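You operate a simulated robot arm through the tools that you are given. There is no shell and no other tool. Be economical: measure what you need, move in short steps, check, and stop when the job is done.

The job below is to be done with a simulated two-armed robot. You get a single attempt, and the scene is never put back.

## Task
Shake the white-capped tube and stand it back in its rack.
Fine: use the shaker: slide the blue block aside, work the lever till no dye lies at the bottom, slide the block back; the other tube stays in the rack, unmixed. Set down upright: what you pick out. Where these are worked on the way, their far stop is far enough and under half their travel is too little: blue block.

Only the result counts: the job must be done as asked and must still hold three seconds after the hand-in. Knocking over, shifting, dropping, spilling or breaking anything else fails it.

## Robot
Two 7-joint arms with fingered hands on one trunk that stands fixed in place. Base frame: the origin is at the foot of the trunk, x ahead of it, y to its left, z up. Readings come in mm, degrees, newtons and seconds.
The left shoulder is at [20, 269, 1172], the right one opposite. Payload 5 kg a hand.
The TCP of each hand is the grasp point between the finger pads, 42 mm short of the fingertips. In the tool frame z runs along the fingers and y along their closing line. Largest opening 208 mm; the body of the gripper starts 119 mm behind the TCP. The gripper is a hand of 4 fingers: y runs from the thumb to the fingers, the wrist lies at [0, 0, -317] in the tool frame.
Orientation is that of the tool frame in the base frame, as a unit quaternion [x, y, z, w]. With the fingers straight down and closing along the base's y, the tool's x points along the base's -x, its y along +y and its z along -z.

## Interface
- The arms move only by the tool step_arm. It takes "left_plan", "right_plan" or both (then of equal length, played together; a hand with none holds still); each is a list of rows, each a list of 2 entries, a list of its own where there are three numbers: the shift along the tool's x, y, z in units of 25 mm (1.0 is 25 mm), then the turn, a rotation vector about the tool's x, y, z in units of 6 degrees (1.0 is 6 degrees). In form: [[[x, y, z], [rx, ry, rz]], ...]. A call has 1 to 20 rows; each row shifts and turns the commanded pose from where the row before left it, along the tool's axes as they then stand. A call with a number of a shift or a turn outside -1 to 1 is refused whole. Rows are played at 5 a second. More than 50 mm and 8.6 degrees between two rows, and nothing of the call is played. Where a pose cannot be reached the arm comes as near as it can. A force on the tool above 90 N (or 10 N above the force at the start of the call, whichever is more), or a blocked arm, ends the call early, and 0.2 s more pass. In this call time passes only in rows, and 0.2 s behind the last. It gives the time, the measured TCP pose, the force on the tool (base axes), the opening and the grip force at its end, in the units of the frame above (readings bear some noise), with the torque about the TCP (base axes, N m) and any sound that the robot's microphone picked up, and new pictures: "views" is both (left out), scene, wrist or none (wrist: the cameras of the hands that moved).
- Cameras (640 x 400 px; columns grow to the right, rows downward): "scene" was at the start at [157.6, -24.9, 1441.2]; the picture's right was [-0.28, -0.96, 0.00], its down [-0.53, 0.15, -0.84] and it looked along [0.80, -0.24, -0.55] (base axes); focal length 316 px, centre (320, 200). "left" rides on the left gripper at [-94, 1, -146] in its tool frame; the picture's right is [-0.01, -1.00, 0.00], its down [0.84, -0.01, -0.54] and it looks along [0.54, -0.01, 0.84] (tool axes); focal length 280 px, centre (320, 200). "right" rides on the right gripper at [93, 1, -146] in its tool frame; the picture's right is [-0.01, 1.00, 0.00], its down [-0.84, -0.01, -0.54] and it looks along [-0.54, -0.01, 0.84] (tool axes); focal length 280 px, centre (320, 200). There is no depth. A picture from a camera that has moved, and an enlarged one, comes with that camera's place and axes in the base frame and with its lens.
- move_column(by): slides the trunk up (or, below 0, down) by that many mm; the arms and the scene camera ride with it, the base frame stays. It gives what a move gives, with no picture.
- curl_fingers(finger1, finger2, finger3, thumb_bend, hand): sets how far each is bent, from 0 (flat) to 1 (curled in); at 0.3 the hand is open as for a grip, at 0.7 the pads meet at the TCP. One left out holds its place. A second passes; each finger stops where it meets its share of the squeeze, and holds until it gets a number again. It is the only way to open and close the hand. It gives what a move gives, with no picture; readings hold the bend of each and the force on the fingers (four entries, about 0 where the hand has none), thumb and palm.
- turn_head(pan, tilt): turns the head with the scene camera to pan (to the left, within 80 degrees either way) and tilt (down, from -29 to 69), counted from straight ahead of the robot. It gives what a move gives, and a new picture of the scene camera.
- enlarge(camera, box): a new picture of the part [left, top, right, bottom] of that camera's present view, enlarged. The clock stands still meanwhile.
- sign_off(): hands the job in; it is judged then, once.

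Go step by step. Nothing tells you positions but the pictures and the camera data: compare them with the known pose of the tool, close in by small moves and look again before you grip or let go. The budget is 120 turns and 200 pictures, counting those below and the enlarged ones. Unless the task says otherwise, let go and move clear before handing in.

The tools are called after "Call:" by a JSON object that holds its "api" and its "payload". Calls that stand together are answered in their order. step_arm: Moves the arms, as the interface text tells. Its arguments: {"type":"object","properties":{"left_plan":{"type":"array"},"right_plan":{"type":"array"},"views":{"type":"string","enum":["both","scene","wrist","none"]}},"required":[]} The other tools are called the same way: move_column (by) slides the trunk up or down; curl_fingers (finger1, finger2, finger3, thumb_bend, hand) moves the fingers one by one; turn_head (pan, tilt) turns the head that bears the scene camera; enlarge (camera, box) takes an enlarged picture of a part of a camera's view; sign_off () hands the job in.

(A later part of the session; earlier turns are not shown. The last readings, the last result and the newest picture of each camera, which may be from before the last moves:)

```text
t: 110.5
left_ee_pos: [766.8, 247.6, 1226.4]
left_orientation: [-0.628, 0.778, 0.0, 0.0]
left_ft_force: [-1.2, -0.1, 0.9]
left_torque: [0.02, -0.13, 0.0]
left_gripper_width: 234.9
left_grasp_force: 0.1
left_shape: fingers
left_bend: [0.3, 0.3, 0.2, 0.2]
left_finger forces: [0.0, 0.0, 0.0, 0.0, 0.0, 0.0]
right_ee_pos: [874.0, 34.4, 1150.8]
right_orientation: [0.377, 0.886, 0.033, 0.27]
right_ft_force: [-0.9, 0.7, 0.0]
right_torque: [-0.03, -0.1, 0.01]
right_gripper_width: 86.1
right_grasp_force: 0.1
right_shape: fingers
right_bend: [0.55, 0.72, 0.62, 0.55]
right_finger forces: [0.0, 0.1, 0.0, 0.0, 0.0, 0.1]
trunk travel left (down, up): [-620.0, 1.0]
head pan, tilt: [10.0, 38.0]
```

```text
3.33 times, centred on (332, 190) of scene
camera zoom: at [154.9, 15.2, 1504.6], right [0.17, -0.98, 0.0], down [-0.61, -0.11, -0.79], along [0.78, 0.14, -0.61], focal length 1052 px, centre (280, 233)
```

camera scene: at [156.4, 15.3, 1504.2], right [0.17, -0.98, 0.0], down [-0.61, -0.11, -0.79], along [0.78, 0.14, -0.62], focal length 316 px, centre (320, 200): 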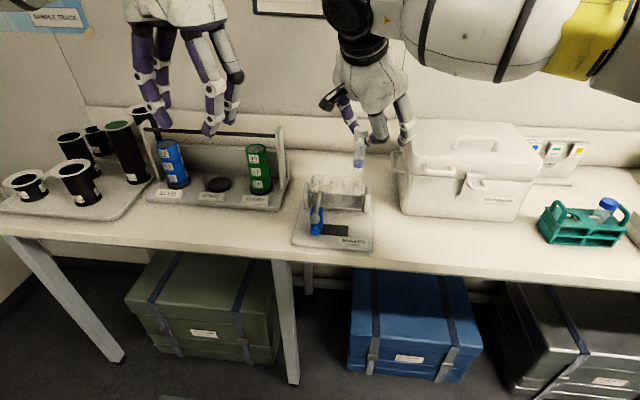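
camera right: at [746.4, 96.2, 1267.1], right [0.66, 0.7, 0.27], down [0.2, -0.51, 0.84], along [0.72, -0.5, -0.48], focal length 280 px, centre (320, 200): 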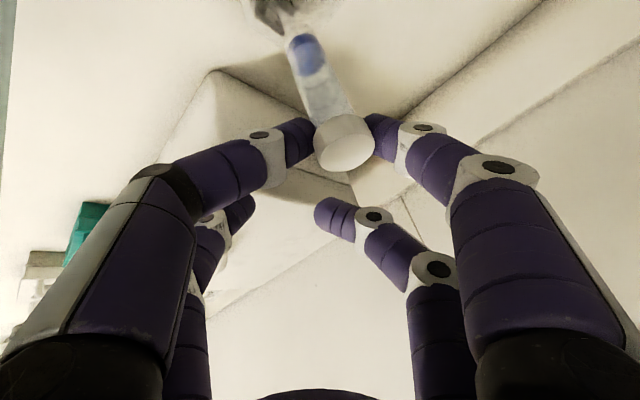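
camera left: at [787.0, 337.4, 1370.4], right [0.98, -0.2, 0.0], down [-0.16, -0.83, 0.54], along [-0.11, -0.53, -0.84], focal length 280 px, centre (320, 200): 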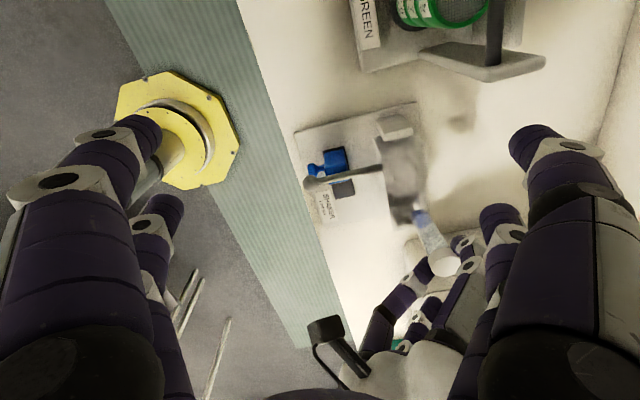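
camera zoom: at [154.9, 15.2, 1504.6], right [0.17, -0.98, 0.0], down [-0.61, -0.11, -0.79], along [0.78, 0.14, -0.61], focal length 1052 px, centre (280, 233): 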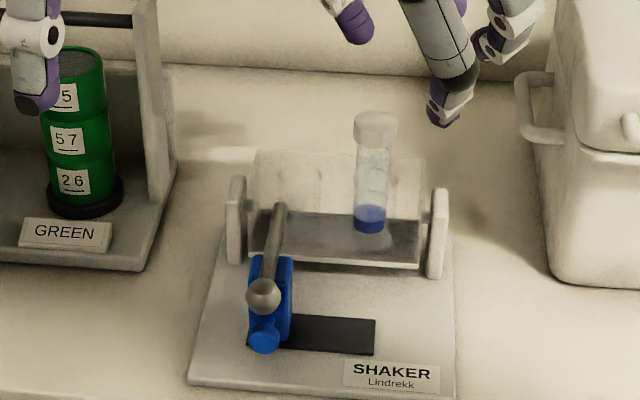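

The white-capped tube stands in the cradle. Now retract the right hand and reorient it flatter to work the block and lever from the front.

Call:
{"api": "step_arm", "payload": {"right_plan": [[[0.545, -0.486, -0.565], [0, 0, 0]], [[0.545, -0.486, -0.565], [0, 0, 0]], [[0.545, -0.486, -0.565], [0, 0, 0]], [[0.545, -0.486, -0.565], [0, 0, 0]], [[0.545, -0.486, -0.565], [0, 0, 0]], [[0.545, -0.486, -0.565], [0, 0, 0]], [[0.545, -0.486, -0.565], [0, 0, 0]], [[0.545, -0.486, -0.565], [0, 0, 0]], [[0.545, -0.486, -0.565], [0, 0, 0]], [[0.545, -0.486, -0.565], [0, 0, 0]], [[0.545, -0.486, -0.565], [0, 0, 0]], [[0, 0, 0], [-0.218, -0.74, -0.62]], [[0, 0, 0], [-0.218, -0.74, -0.62]], [[0, 0, 0], [-0.218, -0.74, -0.62]], [[0, 0, 0], [-0.218, -0.74, -0.62]], [[0, 0, 0], [-0.218, -0.74, -0.62]], [[0, 0, 0], [-0.218, -0.74, -0.62]], [[0, 0, 0], [-0.218, -0.74, -0.62]], [[0, 0, 0], [-0.218, -0.74, -0.62]]], "views": "none"}}

Call:
{"api": "curl_fingers", "payload": {"hand": "right", "finger1": 0.55, "thumb_bend": 0.55, "finger2": 1.0, "finger3": 1.0}}

Call:
{"api": "enlarge", "payload": {"camera": "right", "box": [0, 0, 640, 400]}}

Call:
{"api": "enlarge", "payload": {"camera": "scene", "box": [0, 0, 640, 400]}}

```text
t: 114.5
left_ee_pos: [766.4, 248.0, 1225.3]
left_orientation: [-0.629, 0.778, 0.0, 0.0]
left_ft_force: [-0.2, 0.2, -0.2]
left_torque: [-0.03, -0.01, 0.01]
left_gripper_width: 234.8
left_grasp_force: 0.2
left_shape: fingers
left_bend: [0.3, 0.3, 0.2, 0.2]
left_finger forces: [0.0, 0.1, 0.0, 0.0, 0.0, 0.1]
right_ee_pos: [624.9, 63.1, 1178.7]
right_orientation: [0.107, 0.822, -0.073, 0.555]
right_ft_force: [0.7, -0.4, -0.4]
right_torque: [-0.01, 0.0, -0.01]
right_gripper_width: 85.9
right_grasp_force: 0.0
right_shape: fingers
right_bend: [0.55, 0.72, 0.62, 0.55]
right_finger forces: [0.0, 0.0, 0.0, 0.1, 0.1, 0.1]
trunk travel left (down, up): [-620.0, 1.0]
head pan, tilt: [10.0, 38.0]
```

```text
t: 115.5
left_ee_pos: [767.4, 247.6, 1225.4]
left_orientation: [-0.629, 0.778, 0.001, 0.0]
left_ft_force: [0.8, -0.4, 0.0]
left_torque: [0.03, 0.02, 0.0]
left_gripper_width: 234.9
left_grasp_force: 0.0
left_shape: fingers
left_bend: [0.3, 0.3, 0.2, 0.2]
left_finger forces: [0.1, 0.0, 0.0, 0.0, 0.0, 0.0]
right_ee_pos: [624.8, 63.1, 1179.1]
right_orientation: [0.109, 0.822, -0.074, 0.554]
right_ft_force: [-0.3, -0.4, 0.1]
right_torque: [0.0, 0.03, 0.01]
right_gripper_width: 86.0
right_grasp_force: 0.1
right_shape: fingers
right_bend: [0.55, 0.77, 0.67, 0.55]
right_finger forces: [0.0, 0.0, 0.0, 0.0, 0.0, 0.0]
trunk travel left (down, up): [-620.0, 1.0]
head pan, tilt: [10.0, 38.0]
```

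```text
1.00 times, centred on (320, 200) of right (not enlarged: the box is as wide or as high as the picture)
camera zoom: at [461.4, 107.0, 1148.1], right [0.26, 0.96, 0.01], down [-0.18, 0.04, 0.98], along [0.95, -0.26, 0.18], focal length 280 px, centre (320, 200)
```

zoom: 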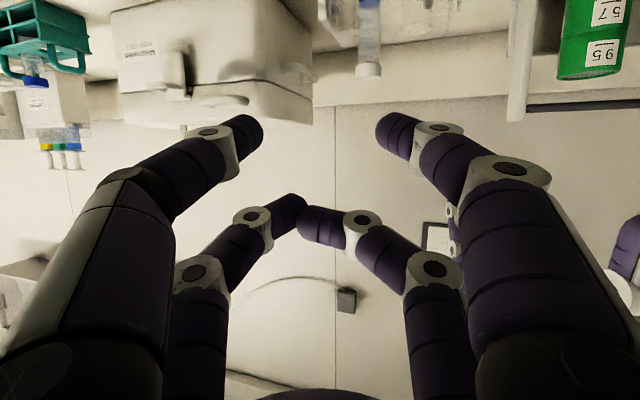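

```text
1.00 times, centred on (320, 200) of scene (not enlarged: the box is as wide or as high as the picture)
camera zoom: at [156.2, 15.1, 1504.3], right [0.17, -0.98, 0.0], down [-0.61, -0.11, -0.79], along [0.78, 0.14, -0.62], focal length 316 px, centre (320, 200)
```

zoom: 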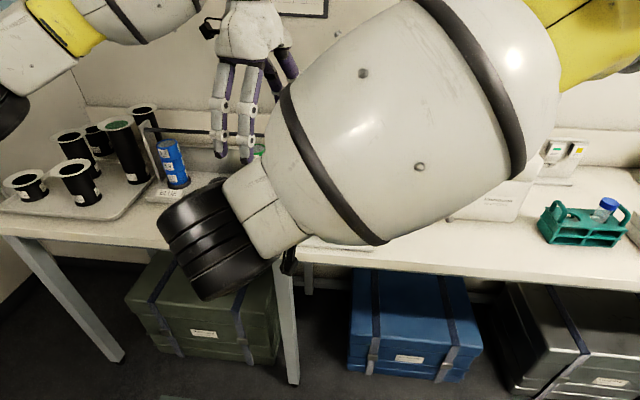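

Fingers 2/3 block each other when curled, so I'll keep the upper pair open wide and straddle the block's knob (≈(733, 130, 939)) with the lower pair, under the lever ball. Move to a pre-position in front.

Call:
{"api": "curl_fingers", "payload": {"hand": "right", "finger1": 0.57, "thumb_bend": 0.57, "finger2": 0.3, "finger3": 0.3}}

Call:
{"api": "step_arm", "payload": {"right_plan": [[[0, 0, 0], [0, -0.67, 0]], [[0.868, 0.466, 0.178], [0, 0, 0]], [[0.868, 0.466, 0.178], [0, 0, 0]], [[0.868, 0.466, 0.178], [0, 0, 0]], [[0.868, 0.466, 0.178], [0, 0, 0]], [[0.868, 0.466, 0.178], [0, 0, 0]], [[0.868, 0.466, 0.178], [0, 0, 0]], [[0.868, 0.466, 0.178], [0, 0, 0]], [[0.868, 0.466, 0.178], [0, 0, 0]]], "views": "wrist"}}

Call:
{"api": "enlarge", "payload": {"camera": "right", "box": [220, 0, 460, 180]}}

Call:
{"api": "enlarge", "payload": {"camera": "left", "box": [240, 80, 480, 260]}}

```text
t: 116.5
left_ee_pos: [766.9, 247.8, 1225.8]
left_orientation: [-0.628, 0.778, 0.0, 0.0]
left_ft_force: [0.7, -0.3, -0.3]
left_torque: [-0.02, 0.01, 0.0]
left_gripper_width: 234.7
left_grasp_force: 0.2
left_shape: fingers
left_bend: [0.3, 0.3, 0.2, 0.2]
left_finger forces: [0.1, 0.0, 0.1, 0.1, 0.0, 0.0]
right_ee_pos: [624.6, 62.8, 1178.1]
right_orientation: [0.107, 0.822, -0.072, 0.555]
right_ft_force: [0.7, 0.2, -0.3]
right_torque: [-0.01, -0.03, 0.01]
right_gripper_width: 81.9
right_grasp_force: 0.1
right_shape: fingers
right_bend: [0.56, 0.3, 0.3, 0.56]
right_finger forces: [0.0, 0.0, 0.0, 0.1, 0.0, 0.0]
trunk travel left (down, up): [-620.0, 1.0]
head pan, tilt: [10.0, 38.0]
```

```text
t: 117.9
left_ee_pos: [768.0, 247.1, 1224.6]
left_orientation: [-0.629, 0.777, 0.001, 0.0]
left_ft_force: [0.8, -0.3, -0.6]
left_torque: [0.02, 0.05, -0.03]
left_gripper_width: 234.7
left_grasp_force: 0.1
left_shape: fingers
left_bend: [0.3, 0.3, 0.2, 0.2]
left_finger forces: [0.1, 0.0, 0.1, 0.1, 0.0, 0.0]
right_ee_pos: [683.3, 56.3, 1128.9]
right_orientation: [0.184, 0.796, -0.068, 0.573]
right_ft_force: [0.5, 0.7, -0.2]
right_torque: [0.01, -0.02, 0.01]
right_gripper_width: 81.5
right_grasp_force: 0.1
right_shape: fingers
right_bend: [0.56, 0.3, 0.3, 0.56]
right_finger forces: [0.1, 0.0, 0.0, 0.0, 0.0, 0.0]
trunk travel left (down, up): [-620.0, 1.0]
head pan, tilt: [10.0, 38.0]
stopped in row 6 (right hand): the arm was blocked; the commanded pose is now the measured one
camera right: at [528.3, 123.0, 1092.0], right [0.38, 0.92, 0.12], down [-0.25, -0.02, 0.97], along [0.89, -0.39, 0.22], focal length 280 px, centre (320, 200)
```

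right: 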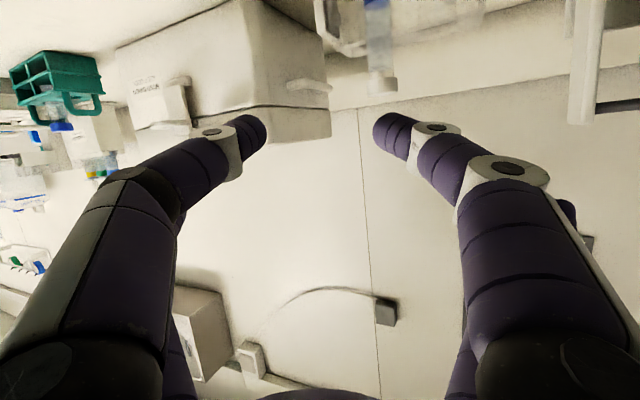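

```text
2.22 times, centred on (340, 90) of right
camera zoom: at [528.3, 123.0, 1092.0], right [0.38, 0.92, 0.12], down [-0.25, -0.02, 0.97], along [0.89, -0.39, 0.22], focal length 623 px, centre (276, 444)
```

zoom: 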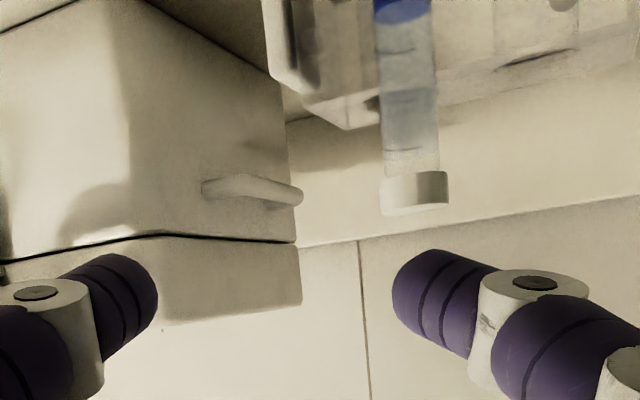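

```text
2.22 times, centred on (360, 170) of left
camera zoom: at [786.5, 337.9, 1370.6], right [0.98, -0.2, 0.0], down [-0.16, -0.83, 0.54], along [-0.11, -0.53, -0.84], focal length 623 px, centre (231, 267)
```

zoom: 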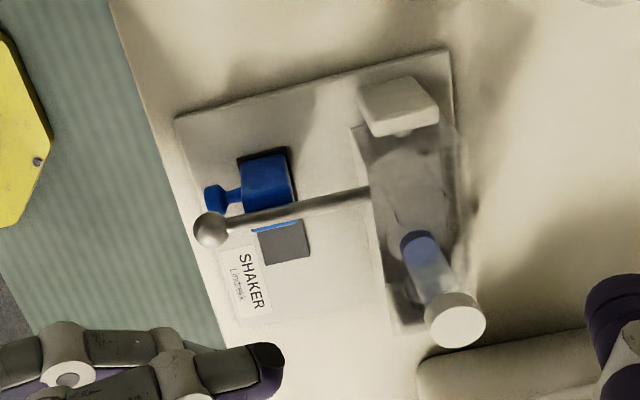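

The right arm is blocked there (too folded). I'll withdraw it and use the left arm from the front instead.

Call:
{"api": "step_arm", "payload": {"right_plan": [[[-0.27, -0.97, -0.095], [0, 0, 0]], [[-0.27, -0.97, -0.095], [0, 0, 0]], [[-0.27, -0.97, -0.095], [0, 0, 0]], [[-0.27, -0.97, -0.095], [0, 0, 0]], [[-0.27, -0.97, -0.095], [0, 0, 0]], [[-0.27, -0.97, -0.095], [0, 0, 0]], [[-0.27, -0.97, -0.095], [0, 0, 0]], [[-0.27, -0.97, -0.095], [0, 0, 0]], [[-0.27, -0.97, -0.095], [0, 0, 0]], [[-0.27, -0.97, -0.095], [0, 0, 0]], [[-0.27, -0.97, -0.095], [0, 0, 0]], [[-0.27, -0.97, -0.095], [0, 0, 0]], [[-0.27, -0.97, -0.095], [0, 0, 0]]], "left_plan": [[[0, 0, 0], [0, 0, 0.872]], [[0, 0, 0], [0, 0, 0.872]], [[0, 0, 0], [0, 0, 0.872]], [[0, 0, 0], [0, 0, 0.872]], [[0, 0, 0], [0, 0, 0.872]], [[0, 0, 0], [0, 0, 0.872]], [[0, 0, 0], [0, 0, 0.872]], [[0, 0, 0], [0, 0, 0.872]], [[0, 0, 0], [0, 0, 0.872]], [[0, 0, 0], [0, 0, 0.872]], [[0, 0, 0], [0, 0, 0.872]], [[0, 0, 0], [0, 0, 0.872]], [[0, 0, 0], [0, 0, 0.872]]], "views": "none"}}

```text
t: 120.7
left_ee_pos: [767.6, 246.6, 1225.0]
left_orientation: [-0.086, 0.996, 0.0, 0.0]
left_ft_force: [-0.5, -1.1, -0.1]
left_torque: [0.08, 0.0, -0.02]
left_gripper_width: 234.5
left_grasp_force: 0.0
left_shape: fingers
left_bend: [0.3, 0.3, 0.2, 0.2]
left_finger forces: [0.0, 0.1, 0.0, 0.0, 0.0, 0.0]
right_ee_pos: [586.1, -221.2, 1196.1]
right_orientation: [0.184, 0.795, -0.069, 0.574]
right_ft_force: [-0.4, -0.7, -0.2]
right_torque: [0.02, -0.02, 0.05]
right_gripper_width: 81.5
right_grasp_force: 0.1
right_shape: fingers
right_bend: [0.56, 0.3, 0.3, 0.56]
right_finger forces: [0.0, 0.0, 0.0, 0.0, 0.0, 0.0]
right hand out of reach, approached as far as the arm can: row 12, 13
trunk travel left (down, up): [-620.0, 1.0]
head pan, tilt: [10.0, 38.0]
```

Call:
{"api": "step_arm", "payload": {"left_plan": [[[0.884, -0.18, 0.225], [0, 0, 0]], [[0.884, -0.18, 0.225], [0, 0, 0]], [[0.884, -0.18, 0.225], [0, 0, 0]], [[0.884, -0.18, 0.225], [0, 0, 0]], [[0.884, -0.18, 0.225], [0, 0, 0]], [[0.884, -0.18, 0.225], [0, 0, 0]], [[0.884, -0.18, 0.225], [0, 0, 0]], [[0.884, -0.18, 0.225], [0, 0, 0]], [[0, 0, 0], [0, -0.944, 0]], [[0, 0, 0], [0, -0.944, 0]], [[0, 0, 0], [0, -0.944, 0]], [[0, 0, 0], [0, -0.944, 0]], [[0, 0, 0], [0, -0.944, 0]], [[0, 0, 0], [0, -0.944, 0]], [[0, 0, 0], [0, -0.944, 0]], [[0, 0, 0], [0, -0.944, 0]], [[0, 0, 0], [0, -0.944, 0]], [[0, 0, 0], [0, -0.944, 0]], [[0, 0, 0], [0, -0.944, 0]], [[0, 0, 0], [0, -0.944, 0]]], "views": "both"}}

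Call:
{"api": "curl_fingers", "payload": {"hand": "left", "finger1": 0.3, "thumb_bend": 0.3, "finger2": 0.56, "finger3": 0.56}}

```text
t: 124.9
left_ee_pos: [602.2, 178.6, 1181.2]
left_orientation: [-0.072, 0.826, 0.05, 0.557]
left_ft_force: [-0.5, -0.6, -0.3]
left_torque: [0.05, -0.01, 0.06]
left_gripper_width: 235.0
left_grasp_force: 0.0
left_shape: fingers
left_bend: [0.3, 0.3, 0.2, 0.2]
left_finger forces: [0.1, 0.0, 0.0, 0.0, 0.1, 0.1]
left hand out of reach, approached as far as the arm can: row 20
right_ee_pos: [586.8, -220.1, 1196.7]
right_orientation: [0.184, 0.796, -0.068, 0.573]
right_ft_force: [0.4, -0.6, 0.0]
right_torque: [0.02, 0.0, 0.04]
right_gripper_width: 81.7
right_grasp_force: 0.0
right_shape: fingers
right_bend: [0.56, 0.3, 0.3, 0.56]
right_finger forces: [0.0, 0.1, 0.0, 0.0, 0.1, 0.0]
trunk travel left (down, up): [-620.0, 1.0]
head pan, tilt: [10.0, 38.0]
camera scene: at [156.2, 14.3, 1504.3], right [0.17, -0.98, 0.0], down [-0.61, -0.11, -0.79], along [0.78, 0.14, -0.62], focal length 316 px, centre (320, 200)
camera left: at [503.9, 161.4, 1322.8], right [0.18, -0.98, 0.01], down [-0.8, -0.15, -0.58], along [0.57, 0.09, -0.82], focal length 280 px, centre (320, 200)
```

scene: 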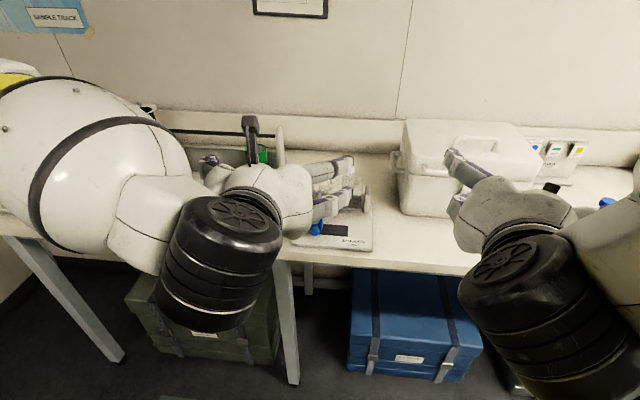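
left: 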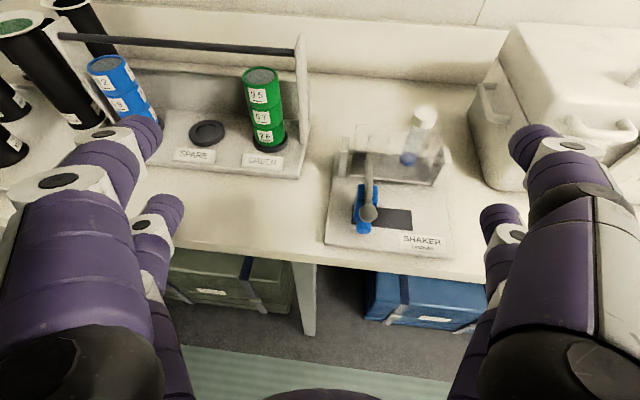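

```text
t: 125.9
left_ee_pos: [603.1, 179.0, 1180.7]
left_orientation: [-0.073, 0.827, 0.05, 0.556]
left_ft_force: [-0.3, -0.2, 0.3]
left_torque: [-0.02, -0.02, -0.02]
left_gripper_width: 218.5
left_grasp_force: 0.0
left_shape: fingers
left_bend: [0.3, 0.56, 0.56, 0.3]
left_finger forces: [0.0, 0.1, 0.0, 0.0, 0.1, 0.1]
right_ee_pos: [586.3, -219.7, 1198.6]
right_orientation: [0.185, 0.795, -0.07, 0.574]
right_ft_force: [0.0, -0.1, 1.3]
right_torque: [-0.01, 0.02, 0.0]
right_gripper_width: 81.5
right_grasp_force: 0.1
right_shape: fingers
right_bend: [0.56, 0.3, 0.3, 0.56]
right_finger forces: [0.1, 0.1, 0.1, 0.1, 0.0, 0.1]
trunk travel left (down, up): [-620.0, 1.0]
head pan, tilt: [10.0, 38.0]
```

The left arm works well, with a clear upright view. Move to the pre-position in front of the knob.

Call:
{"api": "step_arm", "payload": {"left_plan": [[[0.754, -0.356, 0.404], [0, 0, 0]], [[0.754, -0.356, 0.404], [0, 0, 0]], [[0.754, -0.356, 0.404], [0, 0, 0]], [[0.754, -0.356, 0.404], [0, 0, 0]], [[0.754, -0.356, 0.404], [0, 0, 0]], [[0.754, -0.356, 0.404], [0, 0, 0]], [[0.754, -0.356, 0.404], [0, 0, 0]], [[0.754, -0.356, 0.404], [0, 0, 0]]], "views": "wrist"}}

Call:
{"api": "enlarge", "payload": {"camera": "left", "box": [200, 60, 440, 260]}}

```text
t: 127.7
left_ee_pos: [632.0, 112.3, 1008.6]
left_orientation: [-0.071, 0.826, 0.048, 0.557]
left_ft_force: [0.1, -0.2, -0.2]
left_torque: [0.0, 0.0, -0.01]
left_gripper_width: 218.8
left_grasp_force: 0.0
left_shape: fingers
left_bend: [0.3, 0.56, 0.56, 0.3]
left_finger forces: [0.0, 0.0, 0.0, 0.0, 0.0, 0.0]
right_ee_pos: [587.1, -220.0, 1196.8]
right_orientation: [0.184, 0.796, -0.069, 0.573]
right_ft_force: [-0.3, 0.1, 0.6]
right_torque: [0.01, 0.02, 0.03]
right_gripper_width: 81.5
right_grasp_force: 0.0
right_shape: fingers
right_bend: [0.56, 0.3, 0.3, 0.56]
right_finger forces: [0.0, 0.0, 0.0, 0.0, 0.0, 0.0]
trunk travel left (down, up): [-620.0, 1.0]
head pan, tilt: [10.0, 38.0]
camera left: at [533.2, 95.7, 1151.3], right [0.18, -0.98, 0.01], down [-0.8, -0.15, -0.58], along [0.57, 0.09, -0.82], focal length 280 px, centre (320, 200)
```

left: 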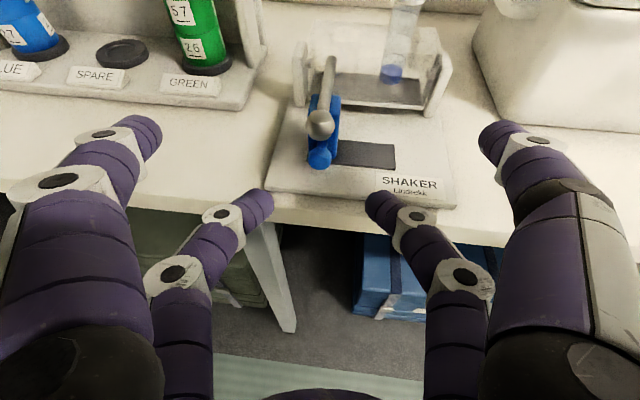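

```text
2.00 times, centred on (320, 160) of left
camera zoom: at [533.2, 95.7, 1151.3], right [0.18, -0.98, 0.01], down [-0.8, -0.15, -0.58], along [0.57, 0.09, -0.82], focal length 561 px, centre (320, 280)
```

zoom: 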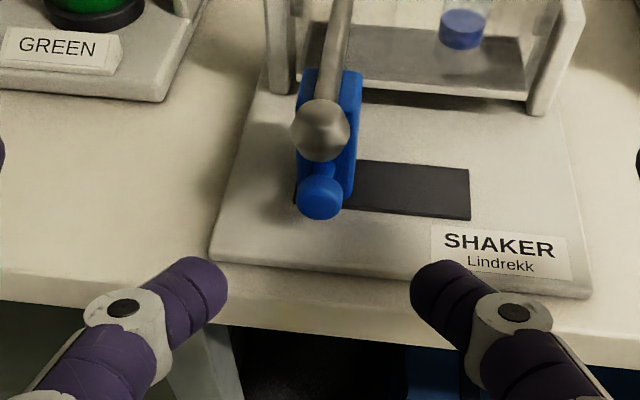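

The lower fingers straddle the knob as planned. Advance 85 mm.

Call:
{"api": "step_arm", "payload": {"left_plan": [[[0, 0, 0.68], [0, 0, 0]], [[0, 0, 0.68], [0, 0, 0]], [[0, 0, 0.68], [0, 0, 0]], [[0, 0, 0.68], [0, 0, 0]], [[0, 0, 0.68], [0, 0, 0]]], "views": "wrist"}}

Call:
{"api": "enlarge", "payload": {"camera": "left", "box": [200, 100, 440, 300]}}

```text
t: 128.9
left_ee_pos: [712.3, 125.5, 978.4]
left_orientation: [-0.071, 0.826, 0.048, 0.557]
left_ft_force: [0.4, 0.3, -0.7]
left_torque: [0.01, 0.01, 0.0]
left_gripper_width: 218.4
left_grasp_force: 0.0
left_shape: fingers
left_bend: [0.3, 0.56, 0.56, 0.3]
left_finger forces: [0.1, 0.1, 0.1, 0.0, 0.1, 0.0]
right_ee_pos: [587.2, -218.9, 1196.3]
right_orientation: [0.183, 0.796, -0.068, 0.573]
right_ft_force: [0.4, -0.3, 0.2]
right_torque: [-0.03, -0.01, -0.01]
right_gripper_width: 81.6
right_grasp_force: 0.1
right_shape: fingers
right_bend: [0.56, 0.3, 0.3, 0.56]
right_finger forces: [0.0, 0.0, 0.0, 0.0, 0.0, 0.0]
trunk travel left (down, up): [-620.0, 1.0]
head pan, tilt: [10.0, 38.0]
camera left: at [611.3, 109.3, 1119.6], right [0.18, -0.98, 0.01], down [-0.8, -0.15, -0.58], along [0.57, 0.09, -0.82], focal length 280 px, centre (320, 200)
```

left: 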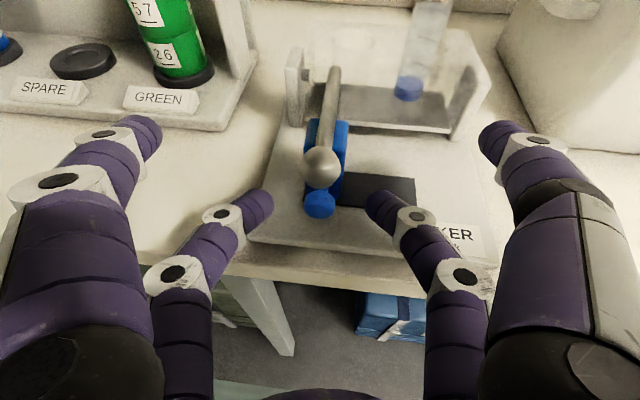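

```text
2.00 times, centred on (320, 200) of left
camera zoom: at [611.3, 109.3, 1119.6], right [0.18, -0.98, 0.01], down [-0.8, -0.15, -0.58], along [0.57, 0.09, -0.82], focal length 561 px, centre (320, 200)
```

zoom: 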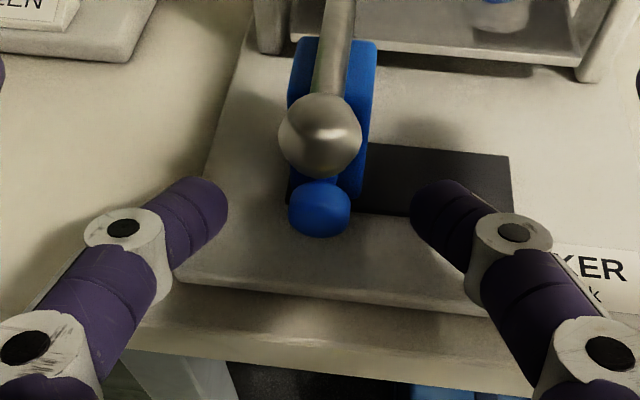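

Advance 8 mm more and slide right so that the left finger pushes the knob.

Call:
{"api": "step_arm", "payload": {"left_plan": [[[0, 0, 0.32], [0, 0, 0]], [[0.04, -0.6, -0.1], [0, 0, 0]], [[0.04, -0.6, -0.1], [0, 0, 0]], [[0.04, -0.6, -0.1], [0, 0, 0]], [[0.04, -0.6, -0.1], [0, 0, 0]]], "views": "wrist"}}

```text
t: 130.1
left_ee_pos: [718.4, 65.5, 976.1]
left_orientation: [-0.071, 0.826, 0.048, 0.557]
left_ft_force: [0.4, 0.3, -0.6]
left_torque: [0.02, 0.0, 0.0]
left_gripper_width: 218.4
left_grasp_force: 0.2
left_shape: fingers
left_bend: [0.3, 0.56, 0.56, 0.3]
left_finger forces: [0.1, 0.3, 0.0, 0.0, 0.1, 0.1]
right_ee_pos: [587.5, -219.6, 1196.8]
right_orientation: [0.185, 0.795, -0.069, 0.573]
right_ft_force: [-0.5, -0.4, -1.6]
right_torque: [-0.02, 0.0, 0.0]
right_gripper_width: 81.4
right_grasp_force: 0.0
right_shape: fingers
right_bend: [0.56, 0.3, 0.3, 0.56]
right_finger forces: [0.0, 0.0, 0.0, 0.0, 0.1, 0.0]
trunk travel left (down, up): [-620.0, 1.0]
head pan, tilt: [10.0, 38.0]
camera left: at [618.4, 49.2, 1117.4], right [0.18, -0.98, 0.01], down [-0.8, -0.15, -0.58], along [0.57, 0.09, -0.82], focal length 280 px, centre (320, 200)
```

left: 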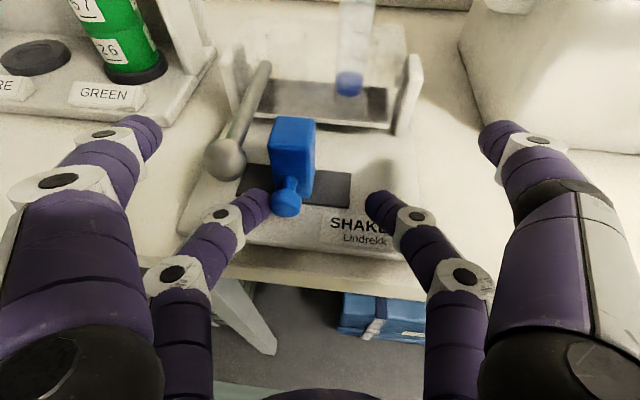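

The block slides easily and the lever stays up. Keep pushing to the stop.

Call:
{"api": "step_arm", "payload": {"left_plan": [[[0.03, -0.4, -0.067], [0, 0, 0]], [[0.03, -0.4, -0.067], [0, 0, 0]], [[0.03, -0.4, -0.067], [0, 0, 0]], [[0.03, -0.4, -0.067], [0, 0, 0]]], "views": "wrist"}}

```text
t: 131.1
left_ee_pos: [717.7, 27.7, 975.1]
left_orientation: [-0.073, 0.826, 0.05, 0.556]
left_ft_force: [1.8, 8.2, 0.5]
left_torque: [0.17, 0.0, -0.07]
left_gripper_width: 222.3
left_grasp_force: 3.1
left_shape: fingers
left_bend: [0.28, 0.54, 0.56, 0.3]
left_finger forces: [3.2, 3.8, 0.0, 0.0, 0.0, 0.0]
right_ee_pos: [587.7, -218.1, 1198.1]
right_orientation: [0.183, 0.795, -0.069, 0.574]
right_ft_force: [0.6, -0.6, 0.1]
right_torque: [-0.02, 0.02, 0.0]
right_gripper_width: 81.5
right_grasp_force: 0.0
right_shape: fingers
right_bend: [0.56, 0.3, 0.3, 0.56]
right_finger forces: [0.0, 0.0, 0.0, 0.0, 0.1, 0.1]
trunk travel left (down, up): [-620.0, 1.0]
head pan, tilt: [10.0, 38.0]
camera left: at [617.9, 10.6, 1117.0], right [0.18, -0.98, 0.01], down [-0.8, -0.15, -0.58], along [0.57, 0.09, -0.82], focal length 280 px, centre (320, 200)
```

left: 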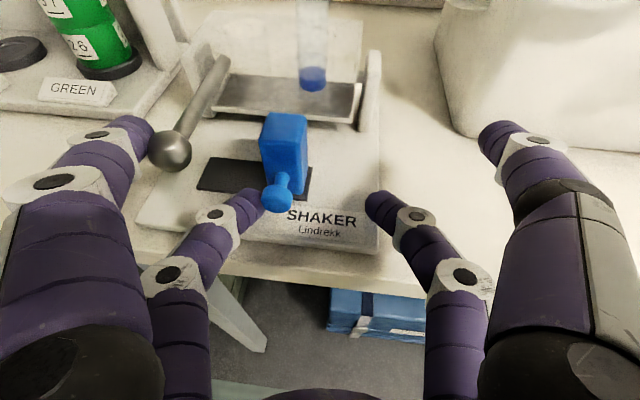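

The block is at its far stop (an upper finger just grazes the lever ball). Back out and line up with the lever ball.

Call:
{"api": "step_arm", "payload": {"left_plan": [[[-0.02, 0.315, 0.05], [0, 0, 0]], [[0, 0, -0.8], [0, 0, 0]], [[0, 0, -0.8], [0, 0, 0]], [[0, 0, -0.8], [0, 0, 0]], [[-0.527, 0.964, -0.03], [0, 0, 0]], [[-0.527, 0.964, -0.03], [0, 0, 0]], [[-0.527, 0.964, -0.03], [0, 0, 0]], [[-0.527, 0.964, -0.03], [0, 0, 0]]], "views": "wrist"}}

Call:
{"api": "enlarge", "payload": {"camera": "left", "box": [200, 60, 440, 260]}}

```text
t: 132.9
left_ee_pos: [661.0, 121.5, 1048.1]
left_orientation: [-0.071, 0.827, 0.048, 0.556]
left_ft_force: [-0.1, -0.1, -0.6]
left_torque: [-0.02, -0.02, 0.0]
left_gripper_width: 219.1
left_grasp_force: 0.1
left_shape: fingers
left_bend: [0.3, 0.56, 0.56, 0.3]
left_finger forces: [0.0, 0.0, 0.0, 0.0, 0.1, 0.0]
right_ee_pos: [586.9, -219.2, 1196.3]
right_orientation: [0.184, 0.795, -0.069, 0.573]
right_ft_force: [-0.4, 0.5, -0.6]
right_torque: [-0.02, 0.0, -0.05]
right_gripper_width: 81.3
right_grasp_force: 0.0
right_shape: fingers
right_bend: [0.56, 0.3, 0.3, 0.56]
right_finger forces: [0.1, 0.0, 0.0, 0.1, 0.1, 0.0]
trunk travel left (down, up): [-620.0, 1.0]
head pan, tilt: [10.0, 38.0]
camera left: at [562.1, 105.6, 1189.7], right [0.18, -0.98, 0.01], down [-0.8, -0.15, -0.58], along [0.57, 0.09, -0.82], focal length 280 px, centre (320, 200)
```

left: 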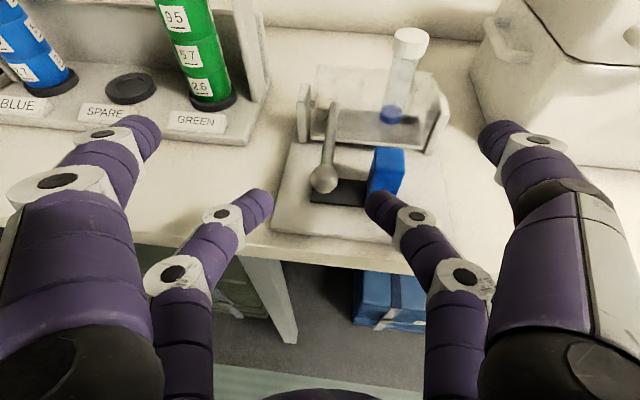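

```text
2.00 times, centred on (320, 160) of left
camera zoom: at [562.1, 105.6, 1189.7], right [0.18, -0.98, 0.01], down [-0.8, -0.15, -0.58], along [0.57, 0.09, -0.82], focal length 561 px, centre (320, 280)
```

zoom: 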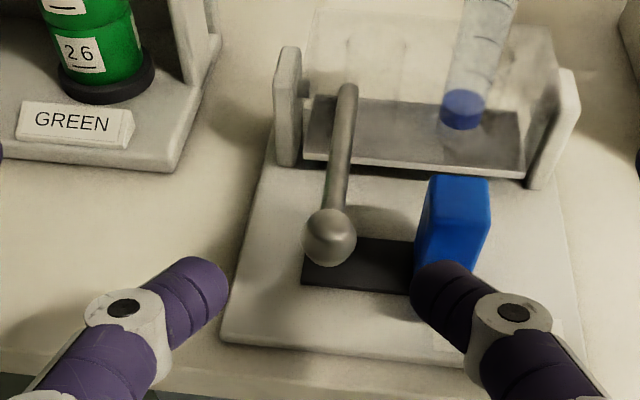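

Call:
{"api": "step_arm", "payload": {"left_plan": [[[0.01, -0.06, 0.58], [0, 0, 0]], [[0.01, -0.06, 0.58], [0, 0, 0]], [[0.01, -0.06, 0.58], [0, 0, 0]], [[0.01, -0.06, 0.58], [0, 0, 0]]], "views": "none"}}

Call:
{"api": "curl_fingers", "payload": {"hand": "left", "finger2": 0.64, "finger3": 0.64}}

Call:
{"api": "enlarge", "payload": {"camera": "left", "box": [200, 60, 440, 260]}}

```text
t: 133.9
left_ee_pos: [714.2, 124.6, 1026.2]
left_orientation: [-0.071, 0.826, 0.048, 0.556]
left_ft_force: [-7.4, -1.7, 0.7]
left_torque: [-0.12, 0.31, -0.42]
left_gripper_width: 219.1
left_grasp_force: 4.4
left_shape: fingers
left_bend: [0.3, 0.56, 0.57, 0.3]
left_finger forces: [0.1, 0.1, 8.3, 0.0, 0.1, 0.0]
right_ee_pos: [585.7, -220.2, 1198.1]
right_orientation: [0.184, 0.795, -0.07, 0.574]
right_ft_force: [-0.6, 0.4, 1.6]
right_torque: [0.02, 0.01, 0.08]
right_gripper_width: 81.3
right_grasp_force: 0.1
right_shape: fingers
right_bend: [0.56, 0.3, 0.3, 0.56]
right_finger forces: [0.0, 0.0, 0.0, 0.0, 0.0, 0.0]
trunk travel left (down, up): [-620.0, 1.0]
head pan, tilt: [10.0, 38.0]
```

```text
t: 134.9
left_ee_pos: [716.4, 124.4, 1025.0]
left_orientation: [-0.072, 0.826, 0.048, 0.556]
left_ft_force: [0.5, 0.0, -0.4]
left_torque: [-0.05, -0.01, -0.02]
left_gripper_width: 219.0
left_grasp_force: 0.0
left_shape: fingers
left_bend: [0.3, 0.64, 0.64, 0.3]
left_finger forces: [0.0, 0.0, 0.1, 0.1, 0.1, 0.1]
right_ee_pos: [587.1, -219.8, 1197.2]
right_orientation: [0.184, 0.795, -0.069, 0.574]
right_ft_force: [0.6, 0.7, -0.2]
right_torque: [0.02, -0.01, 0.0]
right_gripper_width: 81.3
right_grasp_force: 0.0
right_shape: fingers
right_bend: [0.56, 0.3, 0.3, 0.56]
right_finger forces: [0.1, 0.0, 0.0, 0.1, 0.0, 0.0]
trunk travel left (down, up): [-620.0, 1.0]
head pan, tilt: [10.0, 38.0]
```

```text
2.00 times, centred on (320, 160) of left
camera zoom: at [616.9, 108.6, 1166.9], right [0.18, -0.98, 0.01], down [-0.8, -0.15, -0.58], along [0.57, 0.09, -0.82], focal length 561 px, centre (320, 280)
```

zoom: 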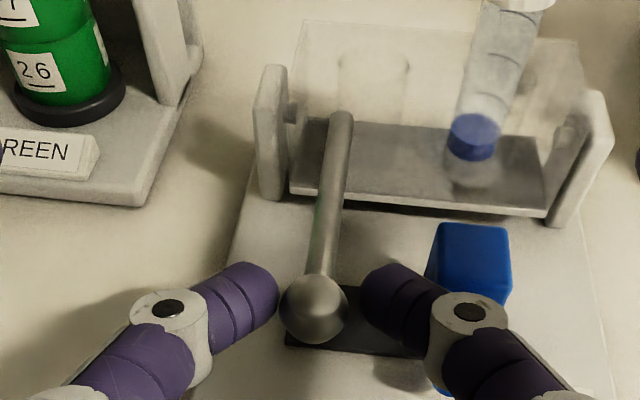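

Ball is between the pads. Close on it.

Call:
{"api": "curl_fingers", "payload": {"hand": "left", "finger2": 0.75, "finger3": 0.75}}

Call:
{"api": "enlarge", "payload": {"camera": "left", "box": [200, 60, 440, 260]}}

```text
t: 135.9
left_ee_pos: [715.6, 125.7, 1025.8]
left_orientation: [-0.072, 0.827, 0.048, 0.556]
left_ft_force: [4.4, 2.6, -0.9]
left_torque: [0.06, -0.14, 0.02]
left_gripper_width: 218.8
left_grasp_force: 7.5
left_shape: fingers
left_bend: [0.3, 0.65, 0.66, 0.3]
left_finger forces: [0.1, 8.1, 6.8, 0.0, 0.0, 0.0]
right_ee_pos: [587.0, -218.7, 1197.4]
right_orientation: [0.185, 0.796, -0.069, 0.572]
right_ft_force: [0.5, 0.7, -1.3]
right_torque: [0.03, 0.0, 0.01]
right_gripper_width: 81.4
right_grasp_force: 0.1
right_shape: fingers
right_bend: [0.56, 0.3, 0.3, 0.56]
right_finger forces: [0.1, 0.0, 0.0, 0.0, 0.0, 0.0]
trunk travel left (down, up): [-620.0, 1.0]
head pan, tilt: [10.0, 38.0]
```

```text
2.00 times, centred on (320, 160) of left
camera zoom: at [616.9, 108.7, 1166.9], right [0.18, -0.98, 0.01], down [-0.8, -0.15, -0.58], along [0.57, 0.09, -0.82], focal length 561 px, centre (320, 280)
```

zoom: 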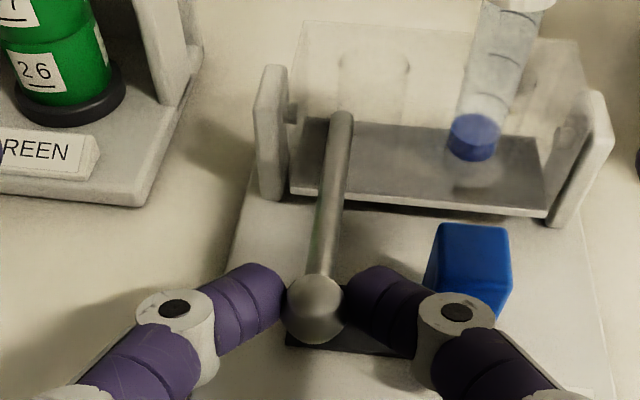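

Ball held. Work it down 36 mm first.

Call:
{"api": "step_arm", "payload": {"left_plan": [[[0.445, 0, 0.181], [0, 0, 0]], [[0.445, 0, 0.181], [0, 0, 0]], [[0.445, 0, 0.181], [0, 0, 0]]], "views": "wrist"}}

```text
t: 136.7
left_ee_pos: [716.4, 124.8, 990.4]
left_orientation: [-0.073, 0.826, 0.049, 0.556]
left_ft_force: [1.2, 0.8, 3.0]
left_torque: [0.01, -0.19, -0.01]
left_gripper_width: 218.9
left_grasp_force: 8.3
left_shape: fingers
left_bend: [0.3, 0.65, 0.67, 0.3]
left_finger forces: [0.0, 8.9, 8.6, 0.1, 0.0, 0.0]
right_ee_pos: [587.3, -219.5, 1197.4]
right_orientation: [0.184, 0.795, -0.068, 0.574]
right_ft_force: [0.6, -0.1, 0.8]
right_torque: [0.01, 0.01, 0.02]
right_gripper_width: 81.3
right_grasp_force: 0.0
right_shape: fingers
right_bend: [0.56, 0.3, 0.3, 0.56]
right_finger forces: [0.0, 0.0, 0.0, 0.1, 0.0, 0.1]
trunk travel left (down, up): [-620.0, 1.0]
head pan, tilt: [10.0, 38.0]
camera left: at [616.7, 108.6, 1130.9], right [0.18, -0.98, 0.01], down [-0.8, -0.15, -0.58], along [0.57, 0.09, -0.82], focal length 280 px, centre (320, 200)
```

left: 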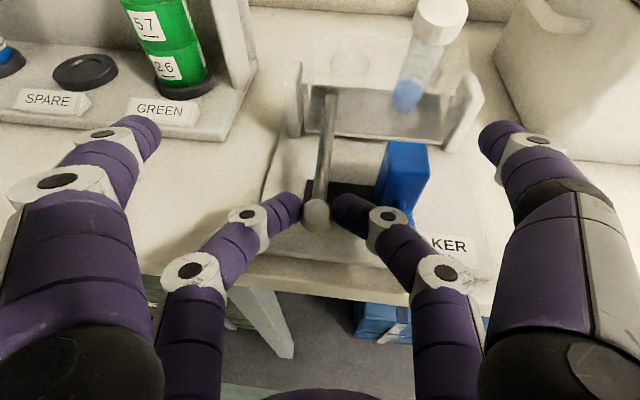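

The lever moves freely and the cradle tilts. Do cycles: a little further down, then up past the start.

Call:
{"api": "step_arm", "payload": {"left_plan": [[[0.37, 0, 0.15], [0, 0, 0]], [[-0.445, 0, -0.181], [0, 0, 0]], [[-0.445, 0, -0.181], [0, 0, 0]], [[-0.445, 0, -0.181], [0, 0, 0]], [[-0.445, 0, -0.181], [0, 0, 0]], [[-0.445, 0, -0.181], [0, 0, 0]], [[-0.445, 0, -0.181], [0, 0, 0]]], "views": "wrist"}}

```text
t: 138.3
left_ee_pos: [716.6, 124.3, 1051.7]
left_orientation: [-0.072, 0.827, 0.049, 0.556]
left_ft_force: [0.6, -0.2, -0.3]
left_torque: [-0.01, 0.01, -0.01]
left_gripper_width: 218.9
left_grasp_force: 0.0
left_shape: fingers
left_bend: [0.3, 0.7, 0.71, 0.3]
left_finger forces: [0.0, 0.0, 0.0, 0.1, 0.0, 0.0]
right_ee_pos: [587.1, -219.1, 1198.1]
right_orientation: [0.183, 0.795, -0.069, 0.574]
right_ft_force: [-0.5, 0.5, 0.5]
right_torque: [0.01, -0.01, 0.02]
right_gripper_width: 81.4
right_grasp_force: 0.1
right_shape: fingers
right_bend: [0.56, 0.3, 0.3, 0.56]
right_finger forces: [0.0, 0.0, 0.0, 0.0, 0.0, 0.0]
trunk travel left (down, up): [-620.0, 1.0]
head pan, tilt: [10.0, 38.0]
camera left: at [616.8, 108.3, 1193.1], right [0.18, -0.98, 0.01], down [-0.8, -0.15, -0.58], along [0.57, 0.09, -0.82], focal length 280 px, centre (320, 200)
```

left: 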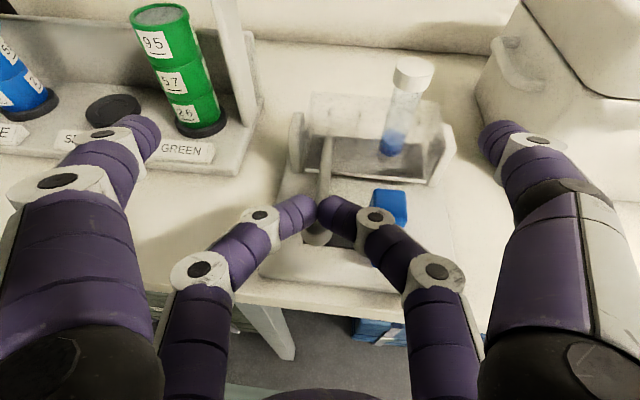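

The lever has an upper stop at rest and the fingers slipped off above it; I can simply press the ball down from above. Check the dye and whether the lever returns.

Call:
{"api": "step_arm", "payload": {"left_plan": [[[0.6, 0, 0.245], [0, 0, 0]], [[0.6, 0, 0.245], [0, 0, 0]], [[0.6, 0, 0.245], [0, 0, 0]], [[0.6, 0, 0.245], [0, 0, 0]]], "views": "wrist"}}

Call:
{"api": "enlarge", "payload": {"camera": "left", "box": [260, 20, 480, 260]}}

```text
t: 139.3
left_ee_pos: [717.1, 123.3, 995.3]
left_orientation: [-0.074, 0.823, 0.047, 0.562]
left_ft_force: [-1.3, 3.5, 50.1]
left_torque: [0.54, -0.73, 0.12]
left_gripper_width: 219.2
left_grasp_force: 26.4
left_shape: fingers
left_bend: [0.3, 0.69, 0.71, 0.3]
left_finger forces: [0.0, 34.6, 17.4, 0.1, 0.0, 0.0]
right_ee_pos: [584.9, -220.6, 1199.6]
right_orientation: [0.185, 0.795, -0.069, 0.574]
right_ft_force: [0.0, 0.7, 0.2]
right_torque: [0.0, 0.0, 0.01]
right_gripper_width: 81.4
right_grasp_force: 0.0
right_shape: fingers
right_bend: [0.56, 0.3, 0.3, 0.56]
right_finger forces: [0.0, 0.0, 0.0, 0.1, 0.1, 0.0]
trunk travel left (down, up): [-620.0, 1.0]
head pan, tilt: [10.0, 38.0]
camera left: at [615.2, 108.4, 1135.6], right [0.18, -0.98, 0.02], down [-0.79, -0.16, -0.59], along [0.58, 0.09, -0.81], focal length 280 px, centre (320, 200)
```

left: 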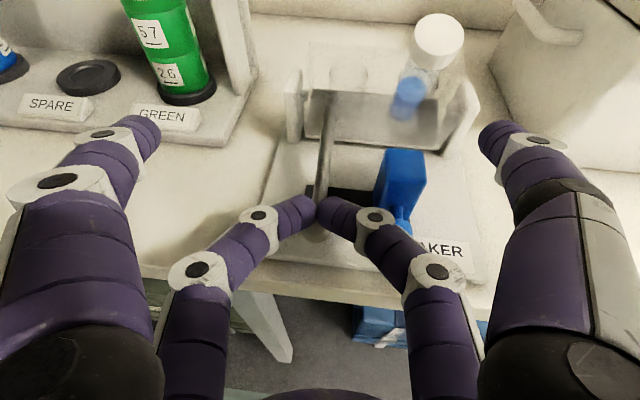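

```text
1.67 times, centred on (370, 140) of left
camera zoom: at [615.2, 108.4, 1135.6], right [0.18, -0.98, 0.02], down [-0.79, -0.16, -0.59], along [0.58, 0.09, -0.81], focal length 467 px, centre (237, 300)
```

zoom: 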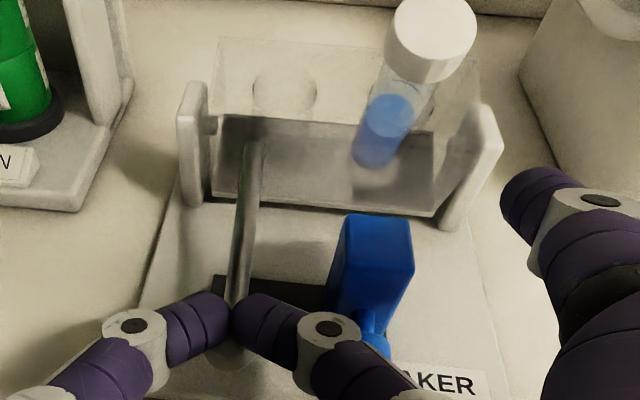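

Lower stop reached (too much force at the end). Raise and see whether the lever comes back.

Call:
{"api": "step_arm", "payload": {"left_plan": [[[-0.6, 0, -0.245], [0, 0, 0]], [[-0.6, 0, -0.245], [0, 0, 0]], [[-0.6, 0, -0.245], [0, 0, 0]], [[-0.6, 0, -0.245], [0, 0, 0]]], "views": "wrist"}}

Call:
{"api": "enlarge", "payload": {"camera": "left", "box": [260, 20, 480, 260]}}

```text
t: 140.3
left_ee_pos: [715.7, 124.0, 1052.2]
left_orientation: [-0.072, 0.827, 0.049, 0.555]
left_ft_force: [-0.6, -0.5, 0.5]
left_torque: [0.03, -0.02, -0.02]
left_gripper_width: 219.0
left_grasp_force: 0.0
left_shape: fingers
left_bend: [0.3, 0.7, 0.7, 0.3]
left_finger forces: [0.1, 0.0, 0.0, 0.0, 0.0, 0.0]
right_ee_pos: [586.5, -219.3, 1198.2]
right_orientation: [0.183, 0.795, -0.068, 0.574]
right_ft_force: [0.1, 0.4, 0.8]
right_torque: [0.0, -0.01, 0.05]
right_gripper_width: 81.5
right_grasp_force: 0.0
right_shape: fingers
right_bend: [0.56, 0.3, 0.3, 0.56]
right_finger forces: [0.0, 0.0, 0.0, 0.0, 0.1, 0.0]
trunk travel left (down, up): [-620.0, 1.0]
head pan, tilt: [10.0, 38.0]
camera left: at [616.1, 107.5, 1193.0], right [0.18, -0.98, 0.01], down [-0.8, -0.15, -0.58], along [0.57, 0.09, -0.82], focal length 280 px, centre (320, 200)
```

left: 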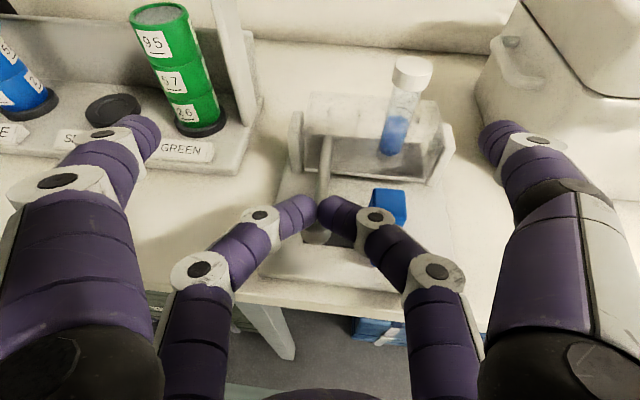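

```text
1.67 times, centred on (370, 140) of left
camera zoom: at [616.1, 107.5, 1193.0], right [0.18, -0.98, 0.01], down [-0.8, -0.15, -0.58], along [0.57, 0.09, -0.82], focal length 467 px, centre (237, 300)
```

zoom: 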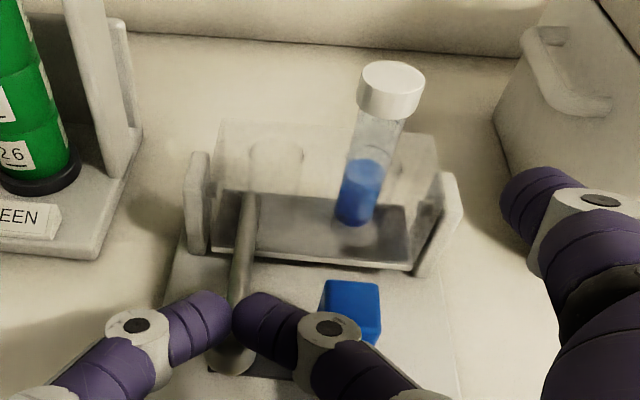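

It springs back and the dye rises with each stroke. Do three more strokes, slightly shorter.

Call:
{"api": "step_arm", "payload": {"left_plan": [[[0.604, 0, 0.246], [0, 0, 0]], [[0.604, 0, 0.246], [0, 0, 0]], [[0.604, 0, 0.246], [0, 0, 0]], [[-0.604, 0, -0.246], [0, 0, 0]], [[-0.604, 0, -0.246], [0, 0, 0]], [[-0.604, 0, -0.246], [0, 0, 0]], [[0.604, 0, 0.246], [0, 0, 0]], [[0.604, 0, 0.246], [0, 0, 0]], [[0.604, 0, 0.246], [0, 0, 0]], [[-0.604, 0, -0.246], [0, 0, 0]], [[-0.604, 0, -0.246], [0, 0, 0]], [[-0.604, 0, -0.246], [0, 0, 0]], [[0.604, 0, 0.246], [0, 0, 0]], [[0.604, 0, 0.246], [0, 0, 0]], [[0.604, 0, 0.246], [0, 0, 0]], [[-0.604, 0, -0.246], [0, 0, 0]], [[-0.604, 0, -0.246], [0, 0, 0]], [[-0.604, 0, -0.246], [0, 0, 0]]], "views": "none"}}

Call:
{"api": "enlarge", "payload": {"camera": "left", "box": [340, 40, 460, 180]}}

```text
t: 144.1
left_ee_pos: [716.6, 125.5, 1050.9]
left_orientation: [-0.072, 0.826, 0.048, 0.557]
left_ft_force: [-0.7, -0.3, -0.1]
left_torque: [0.0, -0.01, -0.01]
left_gripper_width: 219.2
left_grasp_force: 0.1
left_shape: fingers
left_bend: [0.3, 0.7, 0.71, 0.3]
left_finger forces: [0.0, 0.0, 0.0, 0.1, 0.0, 0.1]
right_ee_pos: [586.7, -219.6, 1196.9]
right_orientation: [0.184, 0.795, -0.068, 0.574]
right_ft_force: [-0.3, 0.4, -1.4]
right_torque: [-0.02, -0.02, -0.01]
right_gripper_width: 81.6
right_grasp_force: 0.1
right_shape: fingers
right_bend: [0.56, 0.3, 0.3, 0.56]
right_finger forces: [0.0, 0.1, 0.0, 0.0, 0.0, 0.0]
trunk travel left (down, up): [-620.0, 1.0]
head pan, tilt: [10.0, 38.0]
```

```text
2.86 times, centred on (400, 110) of left
camera zoom: at [616.6, 109.0, 1192.8], right [0.18, -0.98, 0.01], down [-0.8, -0.15, -0.58], along [0.57, 0.09, -0.82], focal length 801 px, centre (91, 457)
```

zoom: 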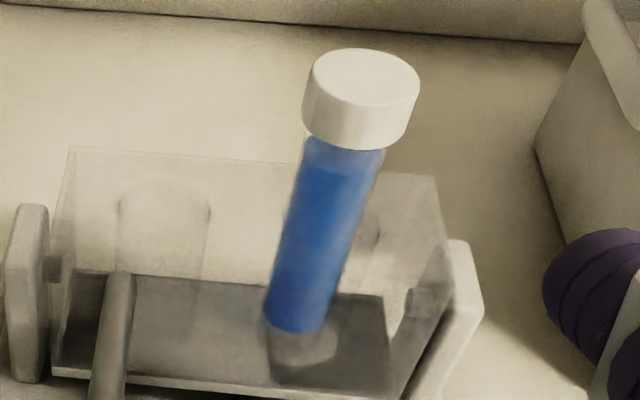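

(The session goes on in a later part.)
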